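You operate a simulated robot arm through the tools that you are given. There is no shell and no other tool.

You are at the controls of a simulated robot arm. One attempt, no reset.

## Task
Run one cycle with the green button on the stand, then set the counter to zero.
Fine: slide the button's guard shut again.

The check looks at the end state, three seconds after you hand in, the way a careful person would. Anything else that was tipped, shoved, dropped, spilled or broken makes it a failure.

## Robot
A 7-joint arm with a two-finger gripper, fixed in place. Base frame: the origin is at the foot of the arm, x ahead of it, y to its left, z up; the work surface is at about z = 0.94. Readings come in m, rad, newtons and seconds.
With the tool pointing down near the work surface it reaches from about 0.34 to 0.72 m from the base axis. Its first joint turns from -1.152 to 1.152 rad. Payload 2.45 kg.
Tool frame: the origin (TCP) lies between the finger pads and is the grasp point; the fingertips stand 0.026 m ahead of it; z points along the fingers, y is the line along which they close. Largest opening 0.096 m; the body of the gripper starts 0.069 m behind the TCP.
Orientation is told as [roll, pitch, yaw] about the base's x, y, z axes, in that order, counted from this pose: with the fingers straight down and closing along the base's y, the tool's x points along the base's -x, its y along +y and its z along -z.

## Interface
- The arm moves only by the tool send_rows. Its arguments are lists of equal length, an entry for each row: "translation": the shift along the base's x, y, z in m, a list of three; "delta_rot": the turn, a rotation vector about the base's x, y, z in rad, a list of three; "gripper": the closure in counts, from 0 (fully open) to 255 (shut). In form: {"translation": [[x, y, z], ...], "delta_rot": [[rx, ry, rz], ...], "gripper": [gripper, ...]}. A call has 1 to 20 rows; each row shifts and turns the commanded pose from where the row before left it. Each row takes 0.2 s and may step no farther than 0.05 m and 0.15 rad from the row before; otherwise, or with a gripper value out of range, the whole call is refused. Where a pose cannot be reached the arm comes as near as it can. A force on the tool above 40 N (or 10 N above the force at the start of the call, whichever is more), or a blocked arm, ends the call early, and 0.2 s more pass. The fingers move at their own pace and stop on an object; they squeeze with about 43 N. The grip force told is the motor's: it shows also when the fingers shut on nothing. Time passes only in rows, and 0.2 s behind the last, so rows that do not move let the fingers close. The reply holds the time, the measured pose of the TCP, the force on the tool along the base axes, the opening and the grip force, in the units named above and with some noise, with the torque about the TCP (base axes, N m) and any sound that the robot's microphone picked up, and new pictures: "views" is both (left out), scene, wrist or none.
- Cameras (640 x 400 px; columns grow to the right, rows downward): "scene" is fixed at [0.1544, -0.3875, 1.4207]; the picture's right is [0.85, -0.52, 0.00], its down [-0.32, -0.52, -0.79] and it looks along [0.41, 0.67, -0.61] (base axes); focal length 302 px, centre (320, 200). "wrist" rides on the gripper at [0.082, 0.003, -0.098] in the tool frame; the picture's right is [-0.04, 1.00, 0.00], its down [-0.73, -0.03, -0.68] and it looks along [-0.68, -0.03, 0.73] (tool axes); focal length 256 px, centre (320, 200). There is no depth. A picture from a camera that has moved, and an enlarged one, comes with that camera's place and axes in the base frame and with its lens.
- inspect(camera, box): a new picture of the part [left, top, right, bottom] of that camera's present view, enlarged. No time passes.
- close_job(): hands the job in; it is judged then, once.

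Places have to be worked out from the pictures, the camera data and where the tool is seen. Open the gripper and draw the arm clear of the work before you hand the job in, unless the task says otherwise.

The tools are called after ">>>" by a JSON object that holds its "fn" and its "kwargs". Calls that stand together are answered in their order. send_rows: Moves the arm, as the interface text tells. Its arguments: {"type":"object","properties":{"translation":{"type":"array","items":{"type":"array","items":{"type":"number"}}},"delta_rot":{"type":"array","items":{"type":"array","items":{"type":"number"}}},"gripper":{"type":"array","items":{"type":"number"}},"views":{"type":"string","enum":["both","scene","wrist","none"]}},"required":["translation","delta_rot","gripper"]} The other tools are called the same way: inspect (camera, box) takes an enlarged picture of a part of a camera's view; close_job () hands the job in.

At the start:

```text
time_s: 0.0
position: [0.3748, -0.0464, 1.2298]
tcp_rot: [0.0, 0.001, 0.001]
force: [-0.6, 0.5, 0.5]
torque: [-0.01, 0.0, -0.04]
width: 0.0961
grip_force: 0.0
```

scene: 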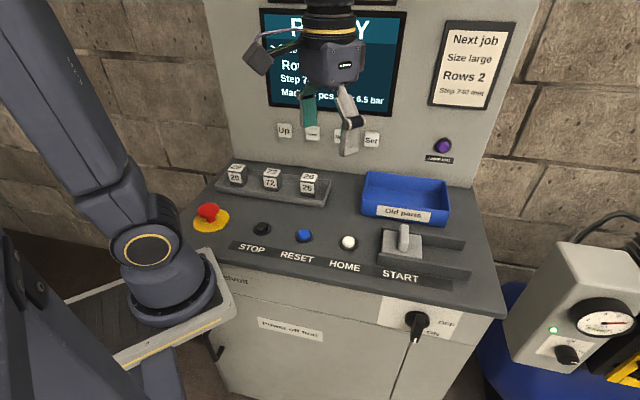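
wrist: 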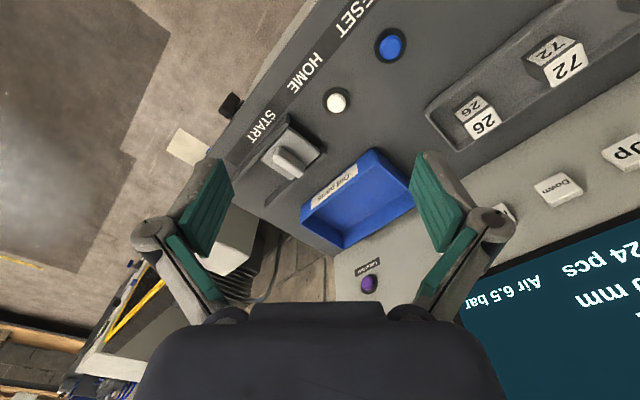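

I start by enlarging the scene to read the panel, the screen and the guarded start button.

>>> {"fn": "inspect", "kwargs": {"camera": "scene", "box": [180, 150, 500, 350]}}

>>> {"fn": "inspect", "kwargs": {"camera": "scene", "box": [230, 0, 530, 180]}}

>>> {"fn": "inspect", "kwargs": {"camera": "wrist", "box": [200, 0, 640, 300]}}

>>> {"fn": "inspect", "kwargs": {"camera": "scene", "box": [360, 210, 480, 285]}}

```text
2.00 times, centred on (340, 250) of scene
camera zoom: at [0.1544, -0.3875, 1.4207], right [0.85, -0.52, 0.0], down [-0.32, -0.52, -0.79], along [0.41, 0.67, -0.61], focal length 603 px, centre (280, 100)
```

zoom: 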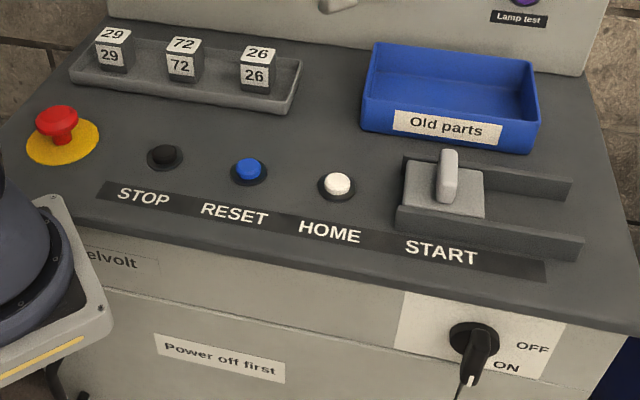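

```text
2.13 times, centred on (380, 90) of scene
camera zoom: at [0.1544, -0.3875, 1.4207], right [0.85, -0.52, 0.0], down [-0.32, -0.52, -0.79], along [0.41, 0.67, -0.61], focal length 643 px, centre (192, 435)
```

zoom: 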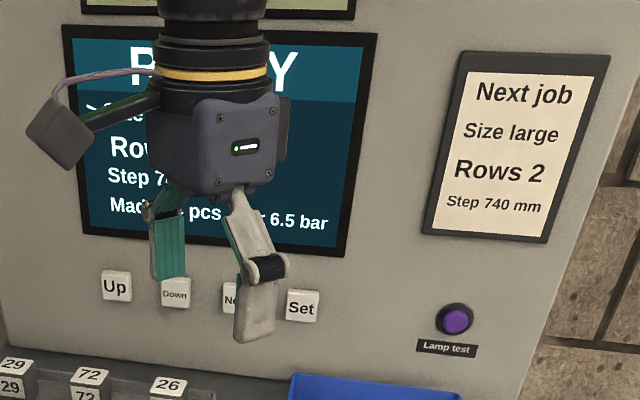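

```text
1.33 times, centred on (420, 150) of wrist
camera zoom: at [0.2928, -0.0427, 1.3299], right [0.04, 1.0, 0.0], down [0.73, -0.03, 0.68], along [0.68, -0.03, -0.73], focal length 341 px, centre (187, 267)
```

zoom: 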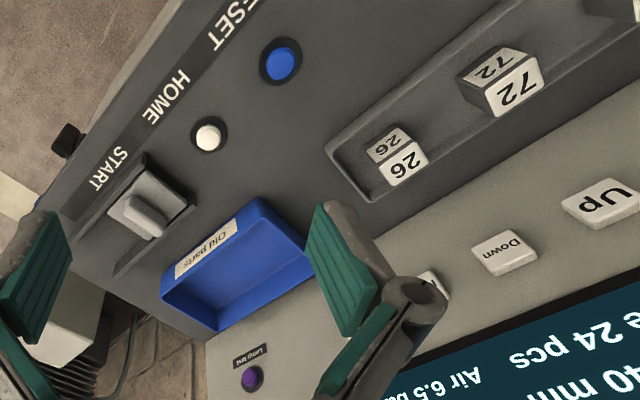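

```text
5.33 times, centred on (420, 248) of scene
camera zoom: at [0.1544, -0.3875, 1.4207], right [0.85, -0.52, 0.0], down [-0.32, -0.52, -0.79], along [0.41, 0.67, -0.61], focal length 1609 px, centre (-213, -53)
```

zoom: 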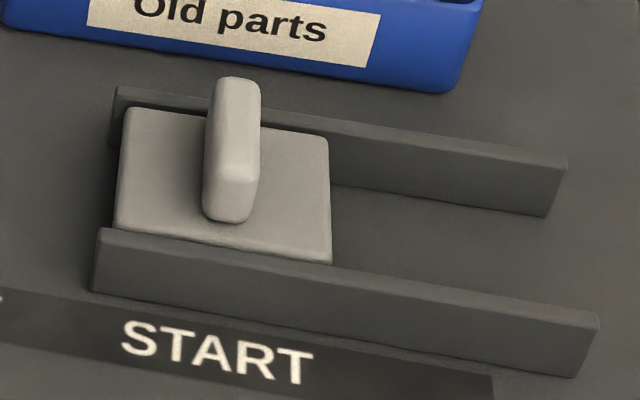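

The console is turned about 45° (its right runs along roughly [0.71,-0.70]). Buttons are 0.1 m apart, and the guard handle sits near (0.526,-0.105) with its top at about z 1.015. I turn the tool 45° and move above the handle, which should also clear the view of the screen.

>>> {"fn": "send_rows", "kwargs": {"translation": [[0.0242, -0.009, -0.0133], [0.0242, -0.009, -0.0133], [0.0242, -0.009, -0.0133], [0.0242, -0.009, -0.0133], [0.0242, -0.009, -0.0133], [0.0242, -0.009, -0.0133], [0, 0, 0]], "delta_rot": [[0, 0, 0.1309], [0, 0, 0.1309], [0, 0, 0.1309], [0, 0, 0.1309], [0, 0, 0.1309], [0, 0, 0.1309], [0, 0, 0]], "gripper": [60, 60, 60, 60, 60, 60, 60]}}

```text
time_s: 1.6
position: [0.5203, -0.1001, 1.1516]
tcp_rot: [0.001, 0.0, 0.787]
force: [1.0, 0.6, -0.4]
torque: [0.01, -0.01, 0.02]
width: 0.0734
grip_force: 0.0
camera wrist: at [0.46, -0.1551, 1.2512], right [-0.68, 0.73, 0.0], down [0.54, 0.5, 0.68], along [0.5, 0.46, -0.73], focal length 256 px, centre (320, 200)
```

scene: 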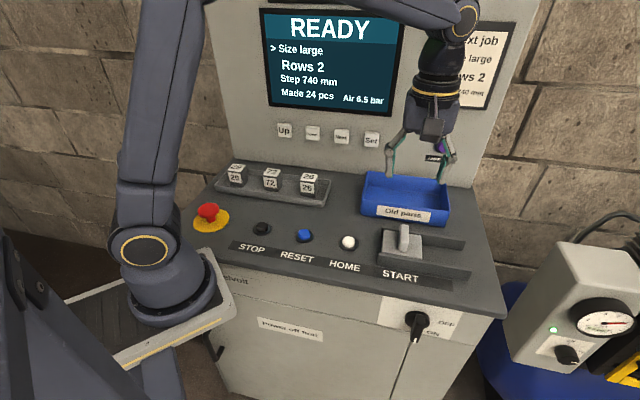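
wrist: 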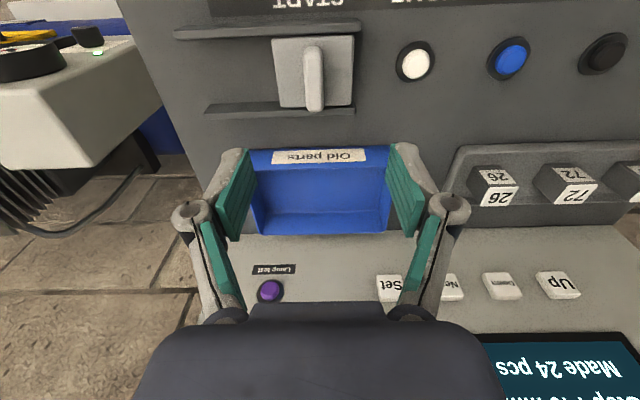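

The screen reads READY, Made 24 pcs, Air 6.5 bar, and the settings already match the job card. The wrist view puts the handle at about (0.527,-0.101), so I centre on it and lower the open fingers around it.

>>> {"fn": "send_rows", "kwargs": {"translation": [[0.006, -0.002, -0.03], [0, 0, -0.04], [0, 0, -0.03], [0, 0, -0.025], [0, 0, -0.02], [0, 0, 0]], "delta_rot": [[0, 0, 0], [0, 0, 0], [0, 0, 0], [0, 0, 0], [0, 0, 0], [0, 0, 0]], "gripper": [60, 60, 60, 60, 60, 60]}}

```text
time_s: 3.0
position: [0.5293, -0.1035, 1.0053]
tcp_rot: [0.001, 0.0, 0.785]
force: [0.5, 0.4, -0.1]
torque: [0.02, 0.01, 0.0]
width: 0.0735
grip_force: 0.0
camera wrist: at [0.4675, -0.1582, 1.1051], right [-0.68, 0.74, 0.0], down [0.54, 0.5, 0.68], along [0.5, 0.46, -0.73], focal length 256 px, centre (320, 200)
```

scene: 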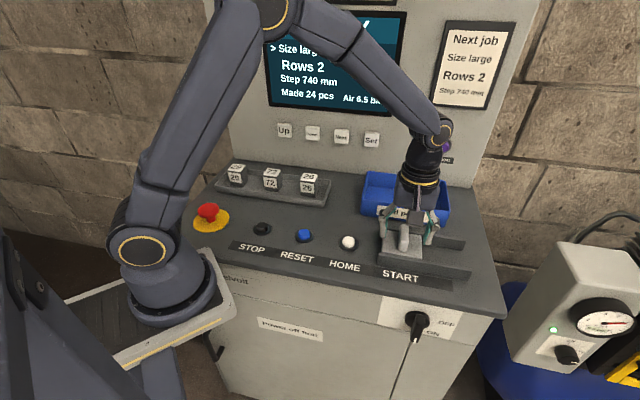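
wrist: 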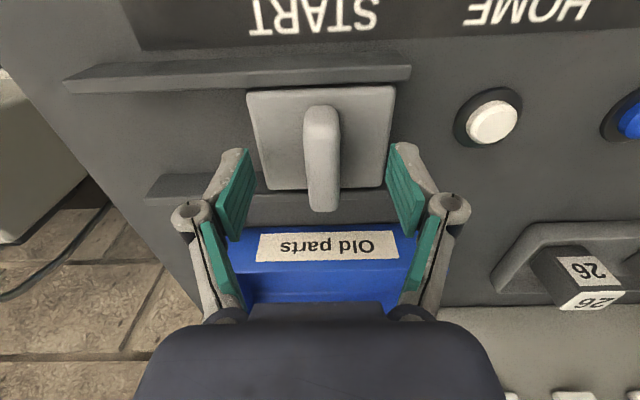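

The handle stands between the fingers, slightly toward the operator from the TCP. I nudge about 6 mm that way and close on it.

>>> {"fn": "send_rows", "kwargs": {"translation": [[-0.004, -0.004, 0], [0, 0, 0], [0, 0, 0], [0, 0, 0], [0, 0, 0], [0, 0, 0]], "delta_rot": [[0, 0, 0], [0, 0, 0], [0, 0, 0], [0, 0, 0], [0, 0, 0], [0, 0, 0]], "gripper": [60, 150, 200, 200, 200, 200], "views": "wrist"}}

```text
time_s: 4.4
position: [0.5234, -0.1074, 1.0056]
tcp_rot: [0.002, 0.001, 0.786]
force: [-0.1, -0.5, 0.2]
torque: [0.01, -0.02, 0.0]
width: 0.0207
grip_force: 0.0
camera wrist: at [0.4627, -0.1617, 1.106], right [-0.68, 0.74, 0.0], down [0.54, 0.5, 0.68], along [0.5, 0.46, -0.73], focal length 256 px, centre (320, 200)
```

wrist: 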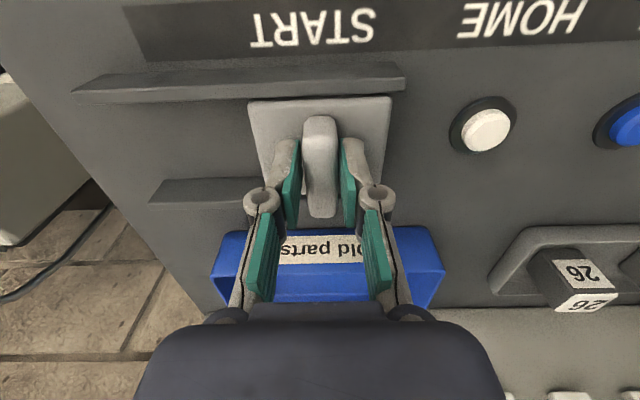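

The fingers now cage the handle loosely at 20.7 mm opening. The rails leave about 90 mm of travel to the console's right, so I slide the guard that way in small steps.

>>> {"fn": "send_rows", "kwargs": {"translation": [[0.0106, -0.0106, 0], [0.0106, -0.0106, 0], [0.0106, -0.0106, 0], [0.0106, -0.0106, 0], [0.0106, -0.0106, 0], [0.0071, -0.0071, 0], [0, 0, 0]], "delta_rot": [[0, 0, 0], [0, 0, 0], [0, 0, 0], [0, 0, 0], [0, 0, 0], [0, 0, 0], [0, 0, 0]], "gripper": [200, 200, 200, 200, 200, 200, 200]}}

```text
time_s: 6.0
position: [0.5821, -0.1667, 1.0068]
tcp_rot: [-0.001, -0.001, 0.785]
force: [-0.4, 0.1, -0.9]
torque: [-0.01, -0.02, -0.03]
width: 0.0209
grip_force: 0.0
camera wrist: at [0.5221, -0.2219, 1.1055], right [-0.68, 0.74, 0.0], down [0.54, 0.5, 0.68], along [0.5, 0.46, -0.73], focal length 256 px, centre (320, 200)
```

scene: 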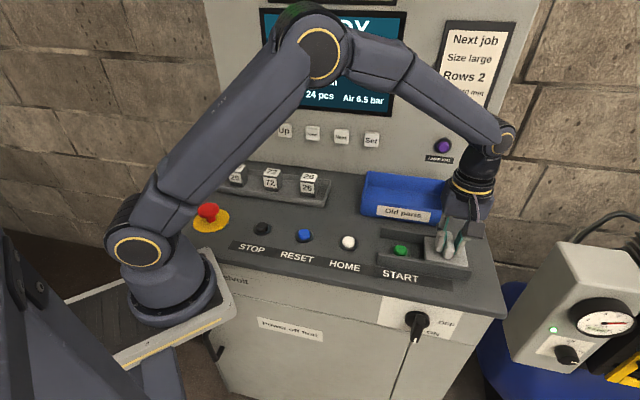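
wrist: 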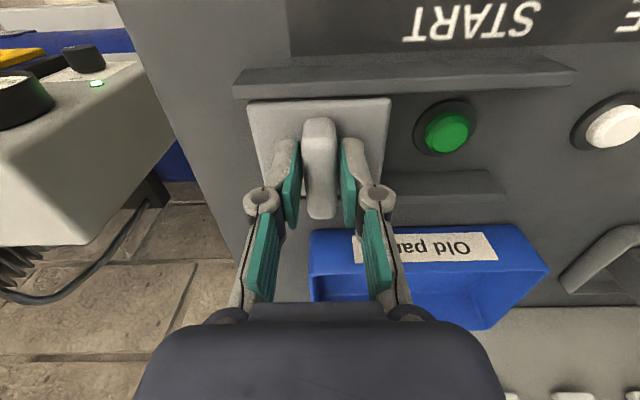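

The guard is open and the green button shows at about (0.521,-0.110). I lift off the handle, close the fingers, and move above the button.

>>> {"fn": "send_rows", "kwargs": {"translation": [[0, 0, 0.025], [0, 0, 0.025], [0, 0, 0.02], [-0.0205, 0.0189, 0], [-0.0205, 0.0189, 0], [-0.0206, 0.0189, 0], [0, 0, 0], [0, 0, 0]], "delta_rot": [[0, 0, 0], [0, 0, 0], [0, 0, 0], [0, 0, 0], [0, 0, 0], [0, 0, 0], [0, 0, 0], [0, 0, 0]], "gripper": [200, 200, 200, 255, 255, 255, 255, 255]}}

```text
time_s: 7.8
position: [0.5211, -0.1108, 1.077]
tcp_rot: [0.002, 0.0, 0.785]
force: [0.4, 0.8, -0.2]
torque: [-0.01, -0.01, -0.01]
width: 0.0
grip_force: 29.0
camera wrist: at [0.4602, -0.1659, 1.1753], right [-0.68, 0.74, 0.0], down [0.54, 0.5, 0.68], along [0.5, 0.46, -0.73], focal length 256 px, centre (320, 200)
```

scene: 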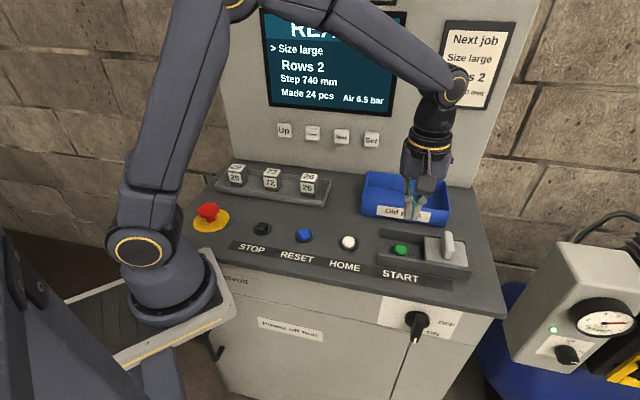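
wrist: 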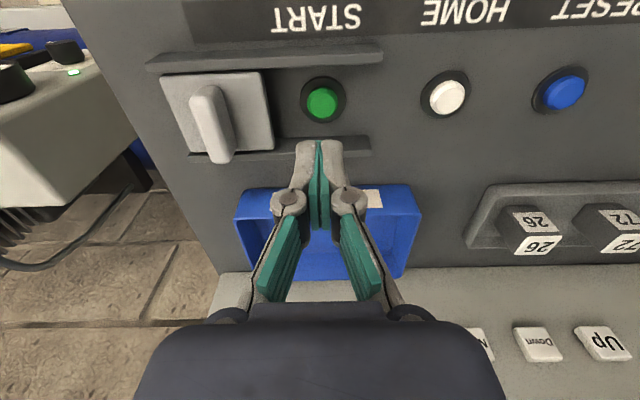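

The button lies at about (0.522,-0.108), just under the closed tips. I descend to near its top and watch the force.

>>> {"fn": "send_rows", "kwargs": {"translation": [[0.002, 0.002, -0.03], [0, 0, -0.03], [0, 0, -0.02], [0, 0, -0.005], [0, 0, 0]], "delta_rot": [[0, 0, 0], [0, 0, 0], [0, 0, 0], [0, 0, 0], [0, 0, 0]], "gripper": [255, 255, 255, 255, 255]}}

>>> {"fn": "inspect", "kwargs": {"camera": "scene", "box": [360, 210, 480, 285]}}

```text
time_s: 9.0
position: [0.5229, -0.107, 0.9895]
tcp_rot: [0.001, 0.001, 0.785]
force: [0.8, -0.2, 0.4]
torque: [0.02, 0.01, -0.01]
width: 0.0
grip_force: 28.5
camera wrist: at [0.4616, -0.1624, 1.0897], right [-0.68, 0.74, 0.0], down [0.54, 0.5, 0.68], along [0.5, 0.46, -0.73], focal length 256 px, centre (320, 200)
```

scene: 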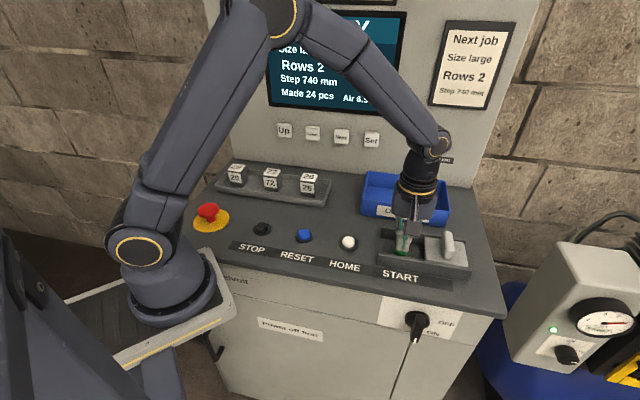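
wrist: 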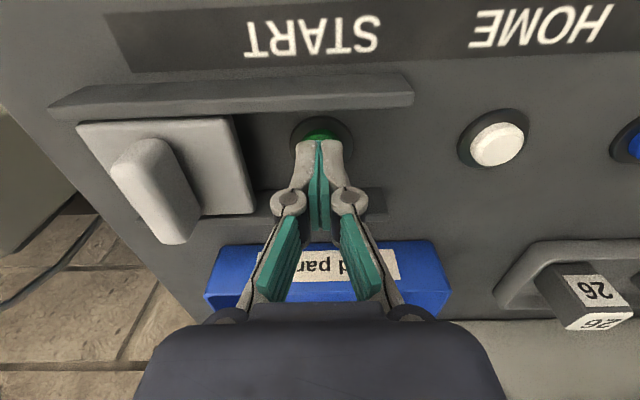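

```text
5.33 times, centred on (420, 248) of scene
camera zoom: at [0.1544, -0.3875, 1.4207], right [0.85, -0.52, 0.0], down [-0.32, -0.52, -0.79], along [0.41, 0.67, -0.61], focal length 1609 px, centre (-213, -53)
```

zoom: 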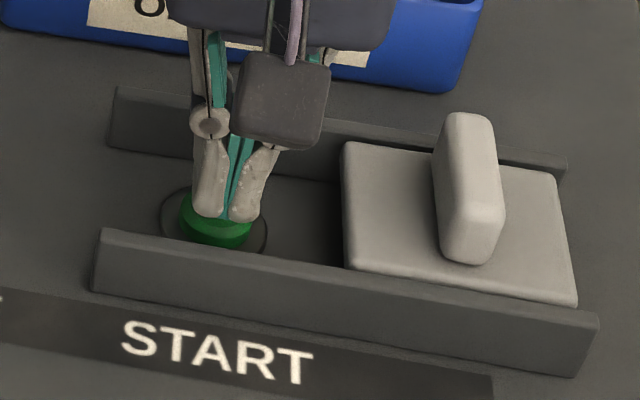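

The tips hover just above the button, a few mm toward its back. I shift 4 mm toward the operator and press down in small steps.

>>> {"fn": "send_rows", "kwargs": {"translation": [[-0.003, -0.003, 0], [0, 0, -0.003], [0, 0, -0.003], [0, 0, -0.003]], "delta_rot": [[0, 0, 0], [0, 0, 0], [0, 0, 0], [0, 0, 0]], "gripper": [255, 255, 255, 255], "views": "scene"}}

>>> {"fn": "inspect", "kwargs": {"camera": "scene", "box": [360, 210, 480, 285]}}

```text
time_s: 10.0
position: [0.5204, -0.11, 0.981]
tcp_rot: [0.0, 0.0, 0.785]
force: [-0.3, 0.4, -0.6]
torque: [0.0, 0.03, 0.0]
width: 0.0002
grip_force: 28.4
```

scene: 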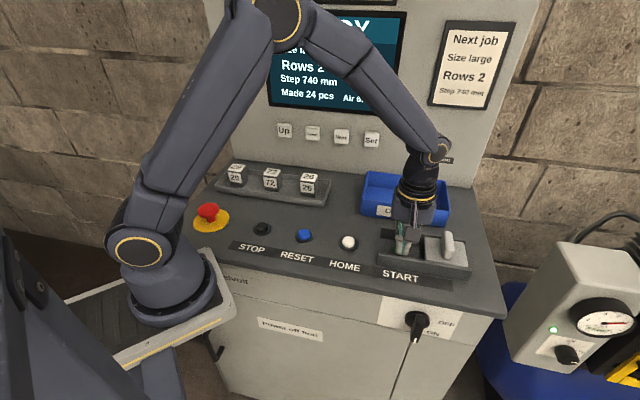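

```text
5.33 times, centred on (420, 248) of scene
camera zoom: at [0.1544, -0.3875, 1.4207], right [0.85, -0.52, 0.0], down [-0.32, -0.52, -0.79], along [0.41, 0.67, -0.61], focal length 1609 px, centre (-213, -53)
```

zoom: 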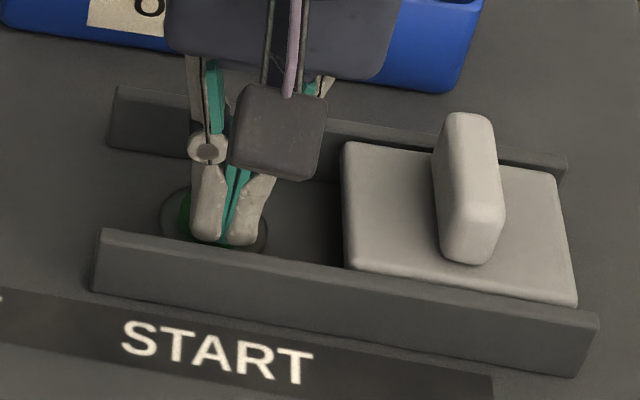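

No contact yet at tip height 0.955. I recentre by 3 mm and keep pressing in small steps.

>>> {"fn": "send_rows", "kwargs": {"translation": [[0, 0.003, 0], [0, 0, -0.002], [0, 0, -0.002], [0, 0, 0]], "delta_rot": [[0, 0, 0], [0, 0, 0], [0, 0, 0], [0, 0, 0]], "gripper": [255, 255, 255, 255], "views": "scene"}}

>>> {"fn": "inspect", "kwargs": {"camera": "scene", "box": [360, 210, 480, 285]}}

```text
time_s: 11.0
position: [0.5206, -0.1092, 0.9772]
tcp_rot: [0.0, -0.001, 0.786]
force: [-0.2, 0.1, 0.9]
torque: [-0.01, 0.02, -0.01]
width: 0.0062
grip_force: 28.5
```

scene: 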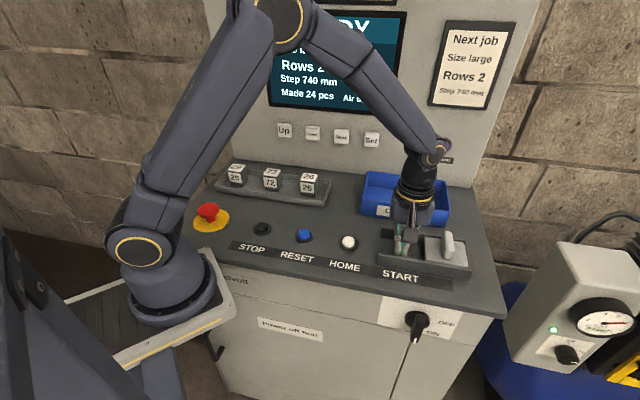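

```text
5.33 times, centred on (420, 248) of scene
camera zoom: at [0.1544, -0.3875, 1.4207], right [0.85, -0.52, 0.0], down [-0.32, -0.52, -0.79], along [0.41, 0.67, -0.61], focal length 1609 px, centre (-213, -53)
```

zoom: 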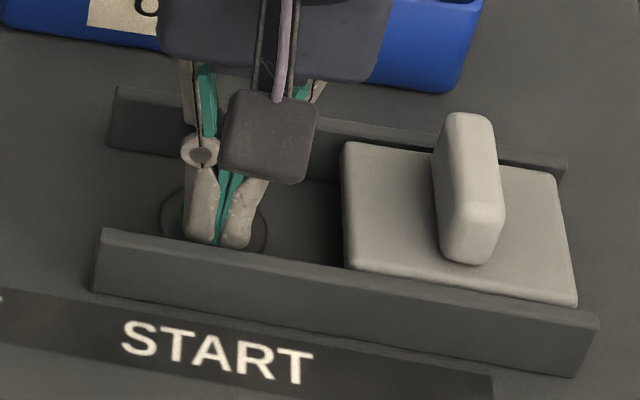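

The fingers got wedged open 6 mm and the arm lags about 2 mm in y, so the tips are probably beside the button cap rather than on it. I lift straight up and look again.

>>> {"fn": "send_rows", "kwargs": {"translation": [[0, -0.002, 0.01], [0, 0, 0.03], [0, 0, 0.04], [0, 0, 0]], "delta_rot": [[0, 0, 0], [0, 0, 0], [0, 0, 0], [0, 0, 0]], "gripper": [255, 255, 255, 255]}}

>>> {"fn": "inspect", "kwargs": {"camera": "scene", "box": [360, 210, 480, 285]}}

>>> {"fn": "inspect", "kwargs": {"camera": "wrist", "box": [240, 50, 400, 150]}}

>>> {"fn": "inspect", "kwargs": {"camera": "scene", "box": [250, 0, 410, 120]}}

```text
time_s: 12.0
position: [0.5219, -0.1111, 1.0558]
tcp_rot: [0.002, 0.001, 0.785]
force: [0.6, -0.2, -0.1]
torque: [-0.02, 0.0, -0.01]
width: 0.0002
grip_force: 28.2
camera wrist: at [0.4599, -0.1657, 1.1557], right [-0.68, 0.74, 0.0], down [0.54, 0.5, 0.68], along [0.5, 0.46, -0.73], focal length 256 px, centre (320, 200)
```

scene: 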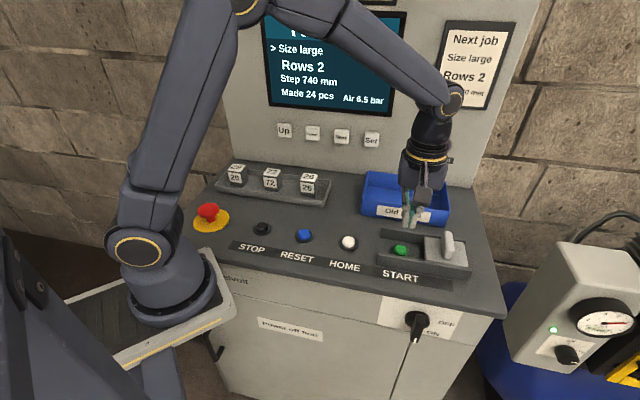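
wrist: 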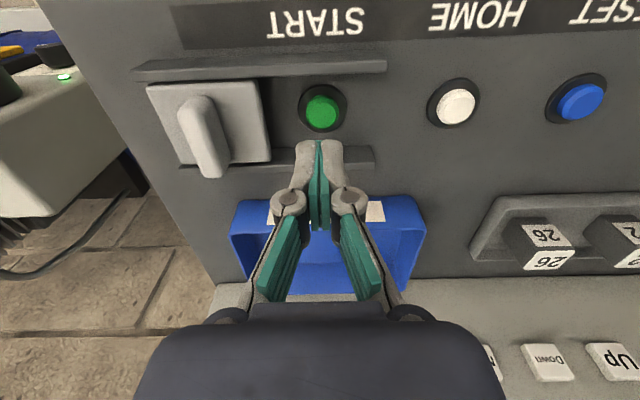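

```text
5.33 times, centred on (420, 248) of scene
camera zoom: at [0.1544, -0.3875, 1.4207], right [0.85, -0.52, 0.0], down [-0.32, -0.52, -0.79], along [0.41, 0.67, -0.61], focal length 1609 px, centre (-213, -53)
```

zoom: 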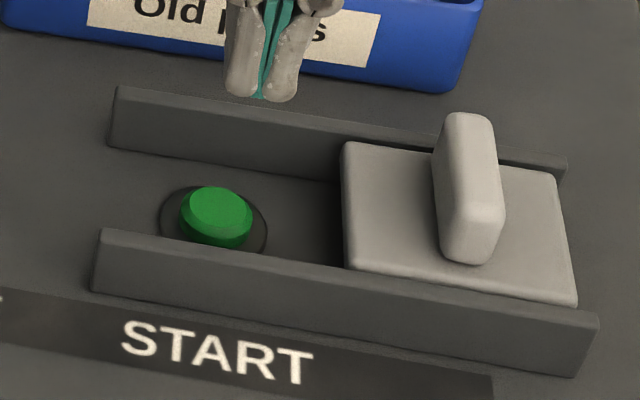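

```text
4.00 times, centred on (320, 100) of wrist
camera zoom: at [0.4599, -0.1657, 1.1557], right [-0.68, 0.74, 0.0], down [0.54, 0.5, 0.68], along [0.5, 0.46, -0.73], focal length 1024 px, centre (320, 600)
```

zoom: 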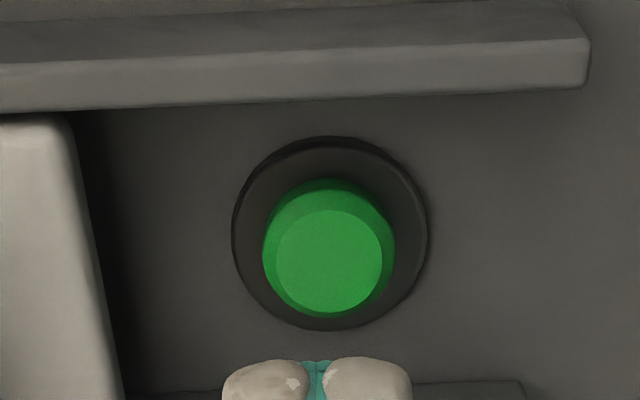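

```text
3.33 times, centred on (330, 60) of scene
camera zoom: at [0.1544, -0.3875, 1.4207], right [0.85, -0.52, 0.0], down [-0.32, -0.52, -0.79], along [0.41, 0.67, -0.61], focal length 1005 px, centre (287, 667)
```

zoom: 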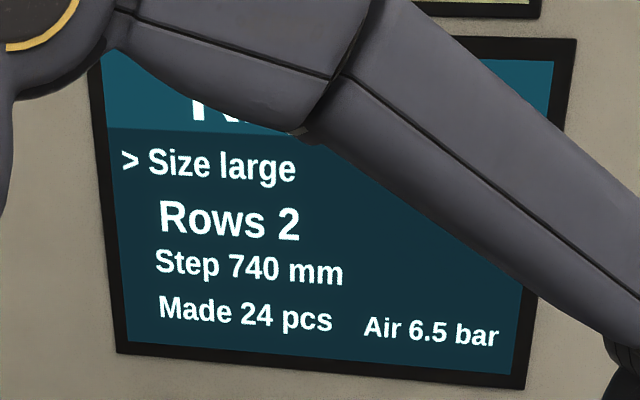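

The display still says READY and 24 pcs, so nothing has triggered. Triangulating both views puts the cap top at about (0.527,-0.103,0.951), so I was about 10 mm too close to the operator. I recentre and press again.

>>> {"fn": "send_rows", "kwargs": {"translation": [[0.005, 0.008, -0.02], [0, 0, -0.03], [0, 0, -0.02], [0, 0, -0.004], [0, 0, -0.003], [0, 0, -0.003], [0, 0, 0]], "delta_rot": [[0, 0, 0], [0, 0, 0], [0, 0, 0], [0, 0, 0], [0, 0, 0], [0, 0, 0], [0, 0, 0]], "gripper": [255, 255, 255, 255, 255, 255, 255]}}

>>> {"fn": "inspect", "kwargs": {"camera": "scene", "box": [360, 210, 480, 285]}}

```text
time_s: 13.6
position: [0.5247, -0.1022, 0.9764]
tcp_rot: [0.0, -0.001, 0.786]
force: [0.3, -0.5, 0.3]
torque: [-0.01, -0.02, -0.02]
width: 0.0064
grip_force: 28.4
camera wrist: at [0.4638, -0.1564, 1.0765], right [-0.68, 0.74, 0.0], down [0.54, 0.5, 0.68], along [0.5, 0.46, -0.73], focal length 256 px, centre (320, 200)
```

scene: 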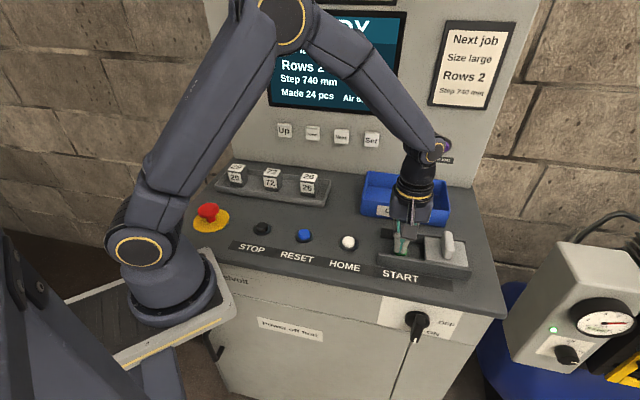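
wrist: 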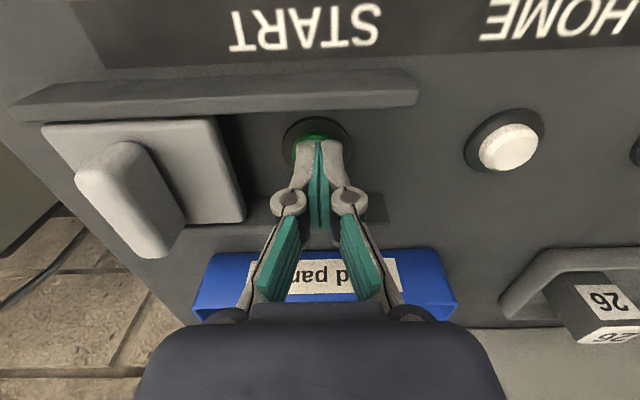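

```text
5.33 times, centred on (420, 248) of scene
camera zoom: at [0.1544, -0.3875, 1.4207], right [0.85, -0.52, 0.0], down [-0.32, -0.52, -0.79], along [0.41, 0.67, -0.61], focal length 1609 px, centre (-213, -53)
```

zoom: 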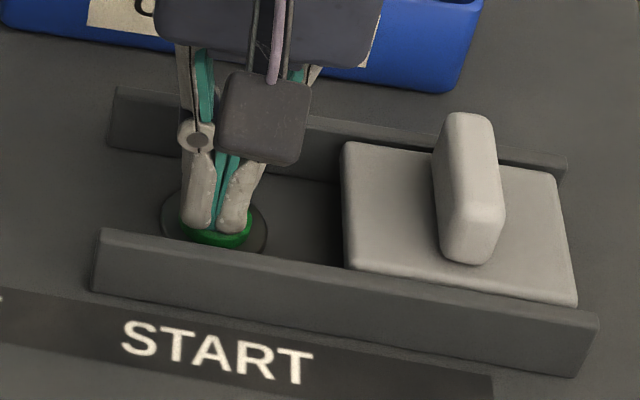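

The tips now sit on the cap; the slight finger spread suggests contact is beginning. I press deeper in small steps.

>>> {"fn": "send_rows", "kwargs": {"translation": [[0, 0, -0.002], [0, 0, -0.002], [0, 0, -0.002], [0, 0, 0]], "delta_rot": [[0, 0, 0], [0, 0, 0], [0, 0, 0], [0, 0, 0]], "gripper": [255, 255, 255, 255]}}

>>> {"fn": "inspect", "kwargs": {"camera": "scene", "box": [360, 210, 480, 285]}}

>>> {"fn": "inspect", "kwargs": {"camera": "wrist", "box": [240, 90, 400, 190]}}

```text
time_s: 14.6
position: [0.5248, -0.1014, 0.9721]
tcp_rot: [-0.001, -0.002, 0.785]
force: [0.2, 2.3, 15.5]
torque: [0.07, 0.01, 0.0]
width: 0.0059
grip_force: 28.8
heard: click
camera wrist: at [0.4636, -0.1566, 1.0712], right [-0.68, 0.74, 0.0], down [0.54, 0.5, 0.68], along [0.5, 0.46, -0.73], focal length 256 px, centre (320, 200)
```

scene: 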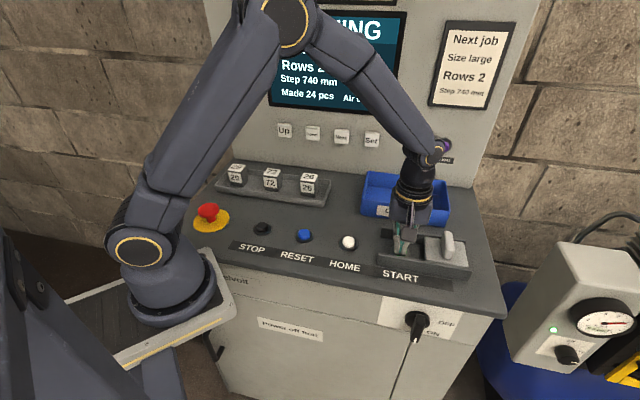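
wrist: 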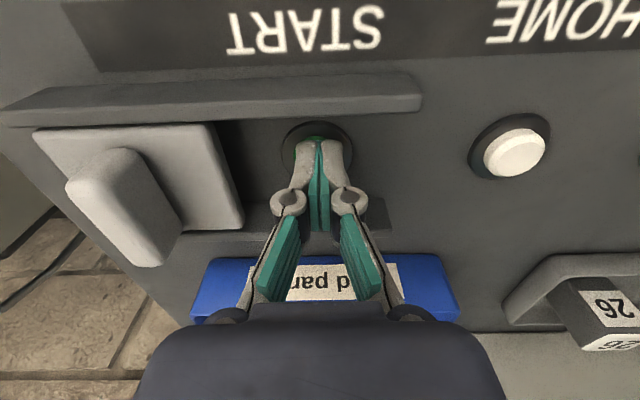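

```text
5.33 times, centred on (420, 248) of scene
camera zoom: at [0.1542, -0.3874, 1.4207], right [0.85, -0.52, 0.0], down [-0.32, -0.52, -0.79], along [0.41, 0.67, -0.61], focal length 1609 px, centre (-213, -53)
```

zoom: 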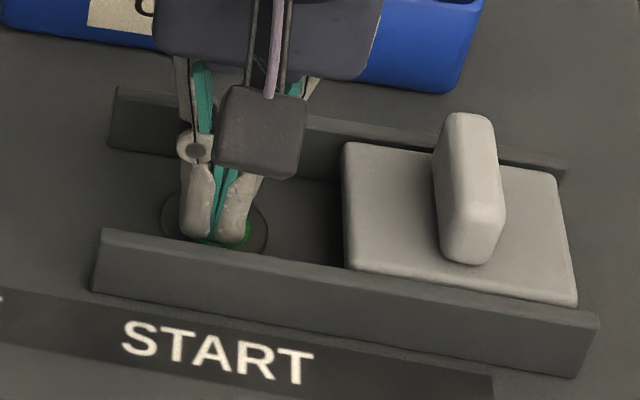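

```text
4.00 times, centred on (320, 140) of wrist
camera zoom: at [0.4636, -0.1566, 1.0712], right [-0.68, 0.74, 0.0], down [0.54, 0.5, 0.68], along [0.5, 0.46, -0.73], focal length 1024 px, centre (320, 440)
```

zoom: 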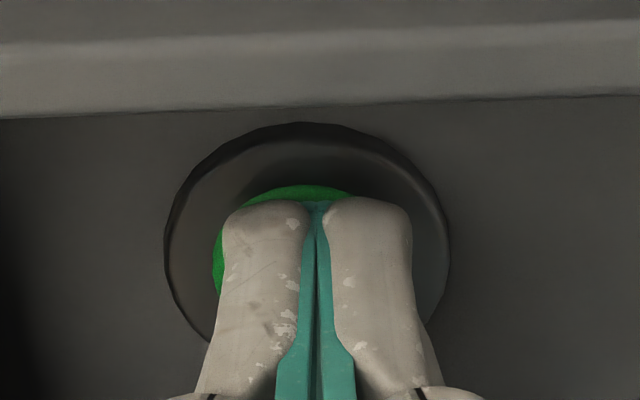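

A click was heard at 15 N and the screen's title changed to "...ING", so the cycle has started. I lift off right away to avoid a second trigger and watch the display.

>>> {"fn": "send_rows", "kwargs": {"translation": [[0, 0, 0.015], [0, 0, 0.03], [0, 0, 0.045], [0, 0, 0.03], [0, 0, 0]], "delta_rot": [[0, 0, 0], [0, 0, 0], [0, 0, 0], [0, 0, 0], [0, 0, 0]], "gripper": [255, 255, 255, 255, 255]}}

>>> {"fn": "inspect", "kwargs": {"camera": "scene", "box": [250, 0, 410, 120]}}

```text
time_s: 15.8
position: [0.5239, -0.1017, 1.0916]
tcp_rot: [0.0, 0.0, 0.785]
force: [0.2, -0.2, -0.3]
torque: [-0.02, -0.03, 0.0]
width: 0.0001
grip_force: 27.8
camera wrist: at [0.4637, -0.1563, 1.191], right [-0.68, 0.74, 0.0], down [0.54, 0.5, 0.68], along [0.5, 0.46, -0.73], focal length 256 px, centre (320, 200)
```

scene: 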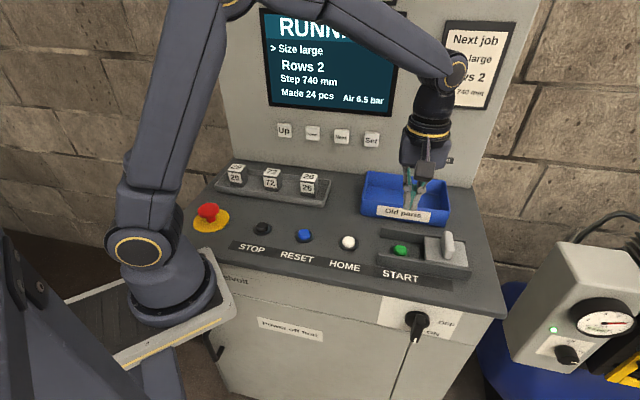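
wrist: 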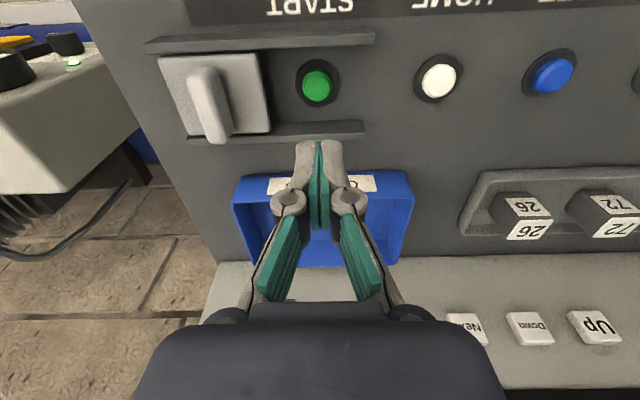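

```text
3.33 times, centred on (330, 60) of scene
camera zoom: at [0.1544, -0.3875, 1.4207], right [0.85, -0.52, 0.0], down [-0.32, -0.52, -0.79], along [0.41, 0.67, -0.61], focal length 1005 px, centre (287, 667)
```

zoom: 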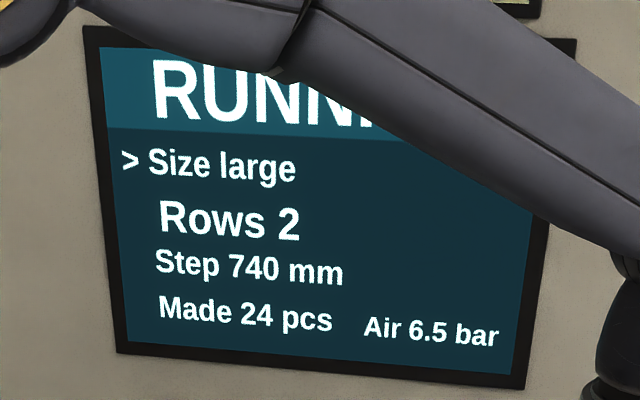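

The machine shows RUNNING with the count still at 24. I hold still and wait for the cycle to finish.

>>> {"fn": "send_rows", "kwargs": {"translation": [[0, 0, 0], [0, 0, 0], [0, 0, 0], [0, 0, 0], [0, 0, 0], [0, 0, 0], [0, 0, 0], [0, 0, 0], [0, 0, 0], [0, 0, 0], [0, 0, 0], [0, 0, 0], [0, 0, 0], [0, 0, 0], [0, 0, 0]], "delta_rot": [[0, 0, 0], [0, 0, 0], [0, 0, 0], [0, 0, 0], [0, 0, 0], [0, 0, 0], [0, 0, 0], [0, 0, 0], [0, 0, 0], [0, 0, 0], [0, 0, 0], [0, 0, 0], [0, 0, 0], [0, 0, 0], [0, 0, 0]], "gripper": [255, 255, 255, 255, 255, 255, 255, 255, 255, 255, 255, 255, 255, 255, 255], "views": "scene"}}

>>> {"fn": "inspect", "kwargs": {"camera": "scene", "box": [250, 0, 410, 120]}}

```text
time_s: 19.0
position: [0.5233, -0.1022, 1.0911]
tcp_rot: [-0.001, 0.0, 0.786]
force: [-1.2, 0.4, -0.5]
torque: [-0.01, 0.02, 0.0]
width: 0.0004
grip_force: 28.3
```

scene: 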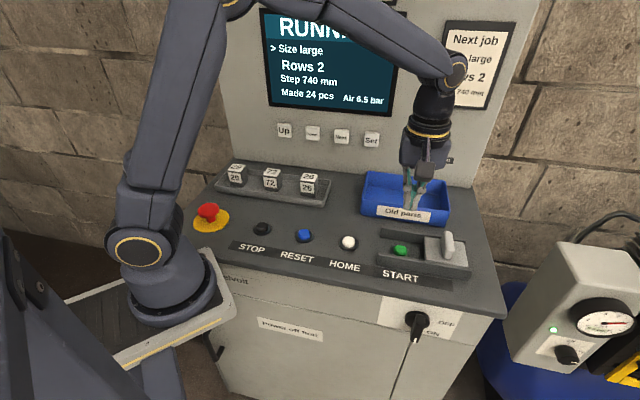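

```text
3.33 times, centred on (330, 60) of scene
camera zoom: at [0.1544, -0.3875, 1.4207], right [0.85, -0.52, 0.0], down [-0.32, -0.52, -0.79], along [0.41, 0.67, -0.61], focal length 1005 px, centre (287, 667)
```

zoom: 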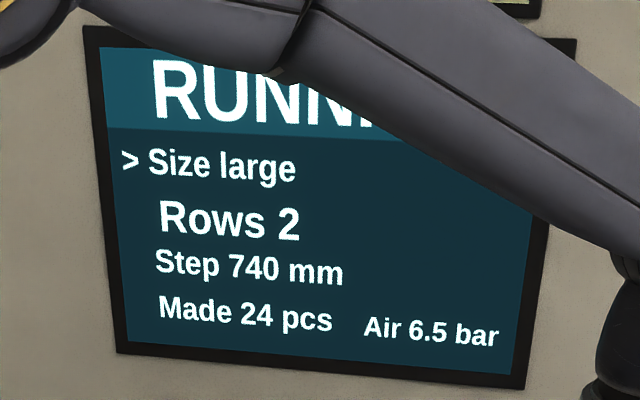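

Still RUNNING at 19 s with 24 pcs. I keep waiting for it to end.

>>> {"fn": "send_rows", "kwargs": {"translation": [[0, 0, 0], [0, 0, 0], [0, 0, 0], [0, 0, 0], [0, 0, 0], [0, 0, 0], [0, 0, 0], [0, 0, 0], [0, 0, 0], [0, 0, 0], [0, 0, 0], [0, 0, 0], [0, 0, 0], [0, 0, 0], [0, 0, 0], [0, 0, 0], [0, 0, 0], [0, 0, 0], [0, 0, 0], [0, 0, 0]], "delta_rot": [[0, 0, 0], [0, 0, 0], [0, 0, 0], [0, 0, 0], [0, 0, 0], [0, 0, 0], [0, 0, 0], [0, 0, 0], [0, 0, 0], [0, 0, 0], [0, 0, 0], [0, 0, 0], [0, 0, 0], [0, 0, 0], [0, 0, 0], [0, 0, 0], [0, 0, 0], [0, 0, 0], [0, 0, 0], [0, 0, 0]], "gripper": [255, 255, 255, 255, 255, 255, 255, 255, 255, 255, 255, 255, 255, 255, 255, 255, 255, 255, 255, 255], "views": "scene"}}

>>> {"fn": "inspect", "kwargs": {"camera": "scene", "box": [250, 0, 410, 120]}}

```text
time_s: 23.2
position: [0.5249, -0.1011, 1.091]
tcp_rot: [-0.001, -0.001, 0.785]
force: [0.5, -0.7, 0.4]
torque: [0.01, -0.02, 0.02]
width: 0.0
grip_force: 28.8
```

scene: 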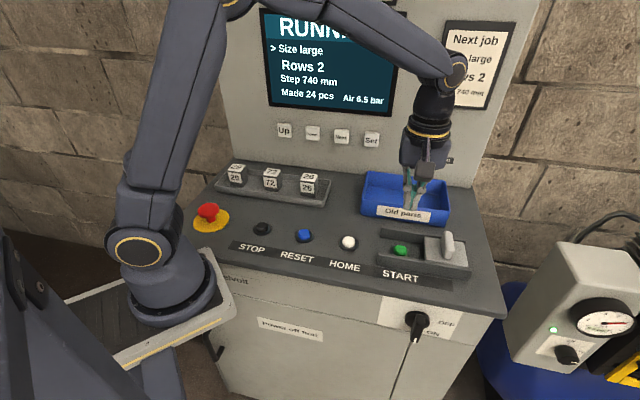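

```text
3.33 times, centred on (330, 60) of scene
camera zoom: at [0.1544, -0.3875, 1.4207], right [0.85, -0.52, 0.0], down [-0.32, -0.52, -0.79], along [0.41, 0.67, -0.61], focal length 1005 px, centre (287, 667)
```

zoom: 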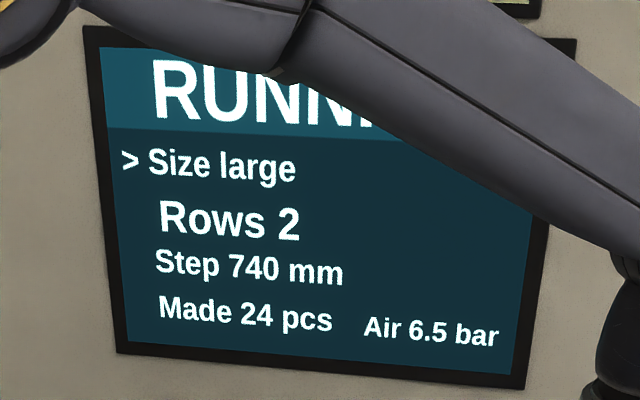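

Still RUNNING. I wait another few seconds before doing anything else.

>>> {"fn": "send_rows", "kwargs": {"translation": [[0, 0, 0], [0, 0, 0], [0, 0, 0], [0, 0, 0], [0, 0, 0], [0, 0, 0], [0, 0, 0], [0, 0, 0], [0, 0, 0], [0, 0, 0], [0, 0, 0], [0, 0, 0], [0, 0, 0], [0, 0, 0], [0, 0, 0], [0, 0, 0], [0, 0, 0], [0, 0, 0], [0, 0, 0], [0, 0, 0]], "delta_rot": [[0, 0, 0], [0, 0, 0], [0, 0, 0], [0, 0, 0], [0, 0, 0], [0, 0, 0], [0, 0, 0], [0, 0, 0], [0, 0, 0], [0, 0, 0], [0, 0, 0], [0, 0, 0], [0, 0, 0], [0, 0, 0], [0, 0, 0], [0, 0, 0], [0, 0, 0], [0, 0, 0], [0, 0, 0], [0, 0, 0]], "gripper": [255, 255, 255, 255, 255, 255, 255, 255, 255, 255, 255, 255, 255, 255, 255, 255, 255, 255, 255, 255], "views": "scene"}}

>>> {"fn": "inspect", "kwargs": {"camera": "scene", "box": [250, 0, 410, 120]}}

```text
time_s: 27.4
position: [0.5239, -0.1013, 1.0908]
tcp_rot: [-0.001, 0.0, 0.786]
force: [-0.5, 0.1, 0.5]
torque: [0.01, -0.04, 0.0]
width: 0.0
grip_force: 28.2
```

scene: 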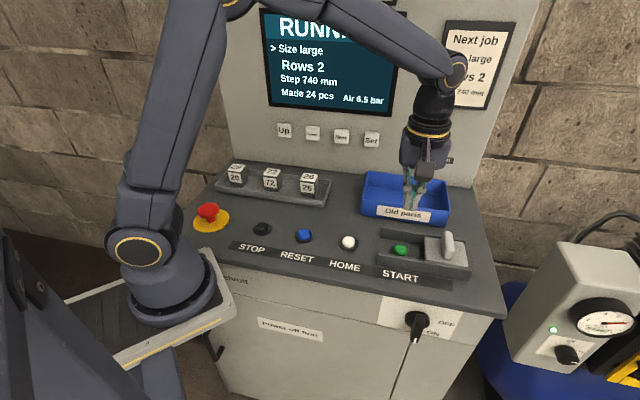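

```text
3.33 times, centred on (330, 60) of scene
camera zoom: at [0.1544, -0.3875, 1.4207], right [0.85, -0.52, 0.0], down [-0.32, -0.52, -0.79], along [0.41, 0.67, -0.61], focal length 1005 px, centre (287, 667)
```

zoom: 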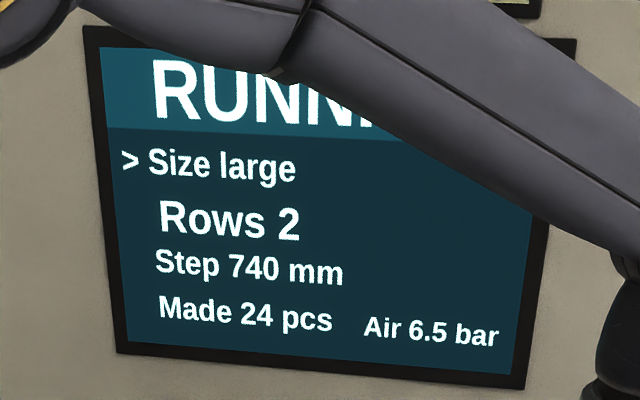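

Still RUNNING after 13 s, so the cycle seems long. Closing the guard meanwhile does no harm, so I open the fingers, move over the handle (where I left it near (0.582,-0.167)) and lower around it.

>>> {"fn": "send_rows", "kwargs": {"translation": [[0.0195, -0.0218, 0], [0.0195, -0.0218, 0], [0.0195, -0.0218, 0], [0, 0, 0], [0, 0, -0.025], [0, 0, -0.025], [0, 0, -0.02], [0, 0, -0.015], [0, 0, 0]], "delta_rot": [[0, 0, 0], [0, 0, 0], [0, 0, 0], [0, 0, 0], [0, 0, 0], [0, 0, 0], [0, 0, 0], [0, 0, 0], [0, 0, 0]], "gripper": [100, 100, 100, 100, 100, 100, 100, 100, 100]}}

>>> {"fn": "inspect", "kwargs": {"camera": "scene", "box": [250, 0, 410, 120]}}

```text
time_s: 29.4
position: [0.5835, -0.1678, 1.0075]
tcp_rot: [0.0, -0.001, 0.787]
force: [-0.3, -0.2, 0.1]
torque: [0.01, -0.02, -0.01]
width: 0.0585
grip_force: 0.0
camera wrist: at [0.5229, -0.2223, 1.1071], right [-0.68, 0.74, 0.0], down [0.54, 0.5, 0.68], along [0.5, 0.46, -0.73], focal length 256 px, centre (320, 200)
```

scene: 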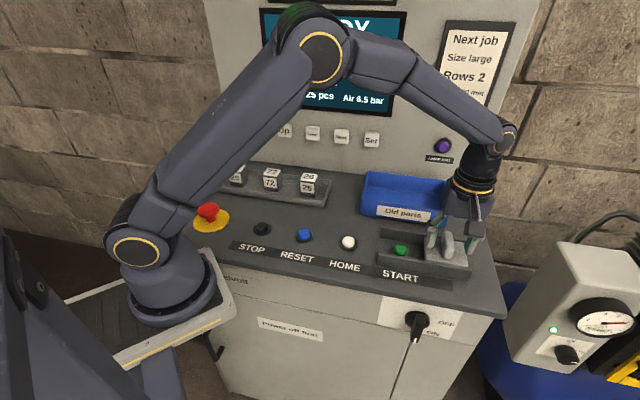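
wrist: 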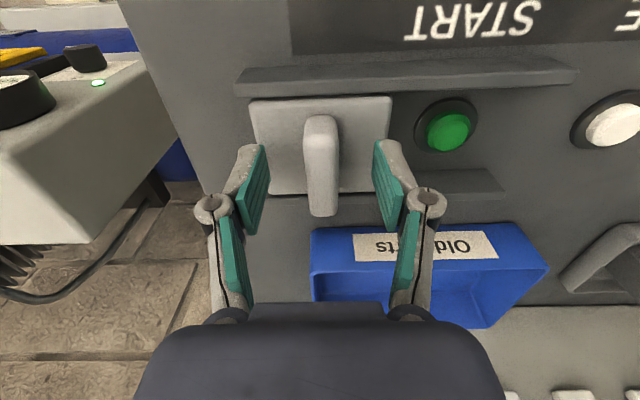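

```text
3.33 times, centred on (330, 60) of scene
camera zoom: at [0.1544, -0.3875, 1.4207], right [0.85, -0.52, 0.0], down [-0.32, -0.52, -0.79], along [0.41, 0.67, -0.61], focal length 1005 px, centre (287, 667)
```

zoom: 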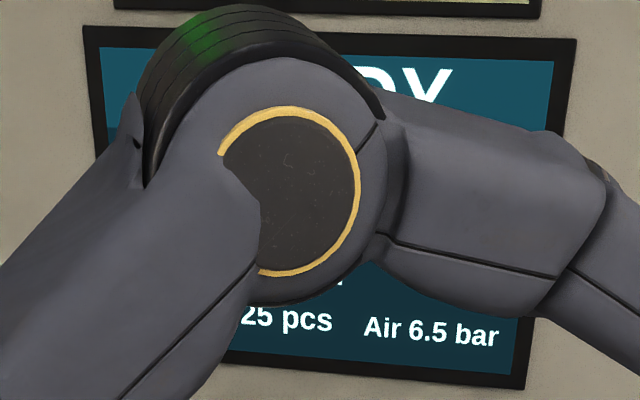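

The cycle has finished: the display shows READY and 25 pcs. Now I cage the handle and slide the guard back left over the button.

>>> {"fn": "send_rows", "kwargs": {"translation": [[0, 0, 0], [0, 0, 0], [0, 0, 0], [0, 0, 0], [-0.0106, 0.0106, 0], [-0.0106, 0.0106, 0], [-0.0106, 0.0106, 0], [-0.0106, 0.0106, 0], [-0.0106, 0.0106, 0], [-0.0078, 0.0078, 0], [0, 0, 0]], "delta_rot": [[0, 0, 0], [0, 0, 0], [0, 0, 0], [0, 0, 0], [0, 0, 0], [0, 0, 0], [0, 0, 0], [0, 0, 0], [0, 0, 0], [0, 0, 0], [0, 0, 0]], "gripper": [200, 200, 200, 200, 200, 200, 200, 200, 200, 200, 200]}}

>>> {"fn": "inspect", "kwargs": {"camera": "scene", "box": [360, 210, 480, 285]}}

```text
time_s: 31.8
position: [0.5233, -0.1045, 1.0075]
tcp_rot: [0.001, 0.001, 0.787]
force: [0.2, 0.1, 0.6]
torque: [0.01, -0.02, -0.03]
width: 0.0208
grip_force: 0.1
camera wrist: at [0.4626, -0.1605, 1.1065], right [-0.68, 0.73, 0.0], down [0.54, 0.5, 0.68], along [0.5, 0.46, -0.73], focal length 256 px, centre (320, 200)
```

scene: 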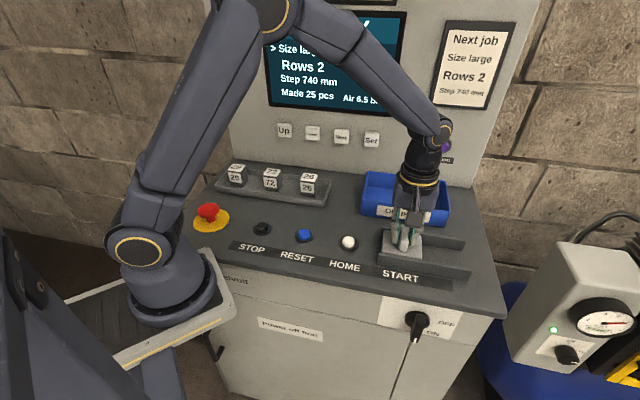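
wrist: 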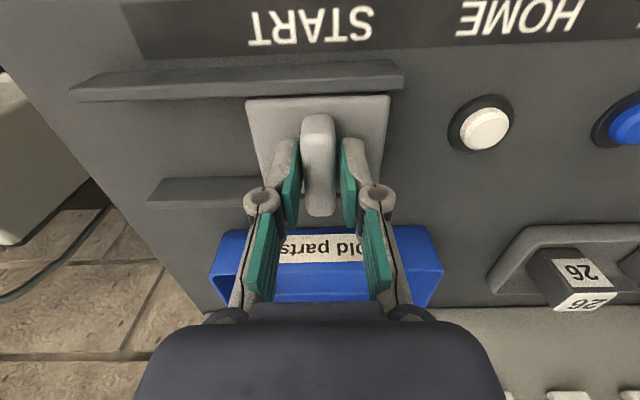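

```text
5.33 times, centred on (420, 248) of scene
camera zoom: at [0.1544, -0.3875, 1.4207], right [0.85, -0.52, 0.0], down [-0.32, -0.52, -0.79], along [0.41, 0.67, -0.61], focal length 1609 px, centre (-213, -53)
```

zoom: 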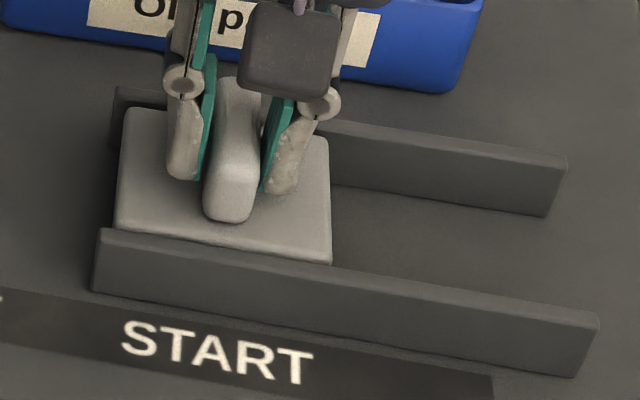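

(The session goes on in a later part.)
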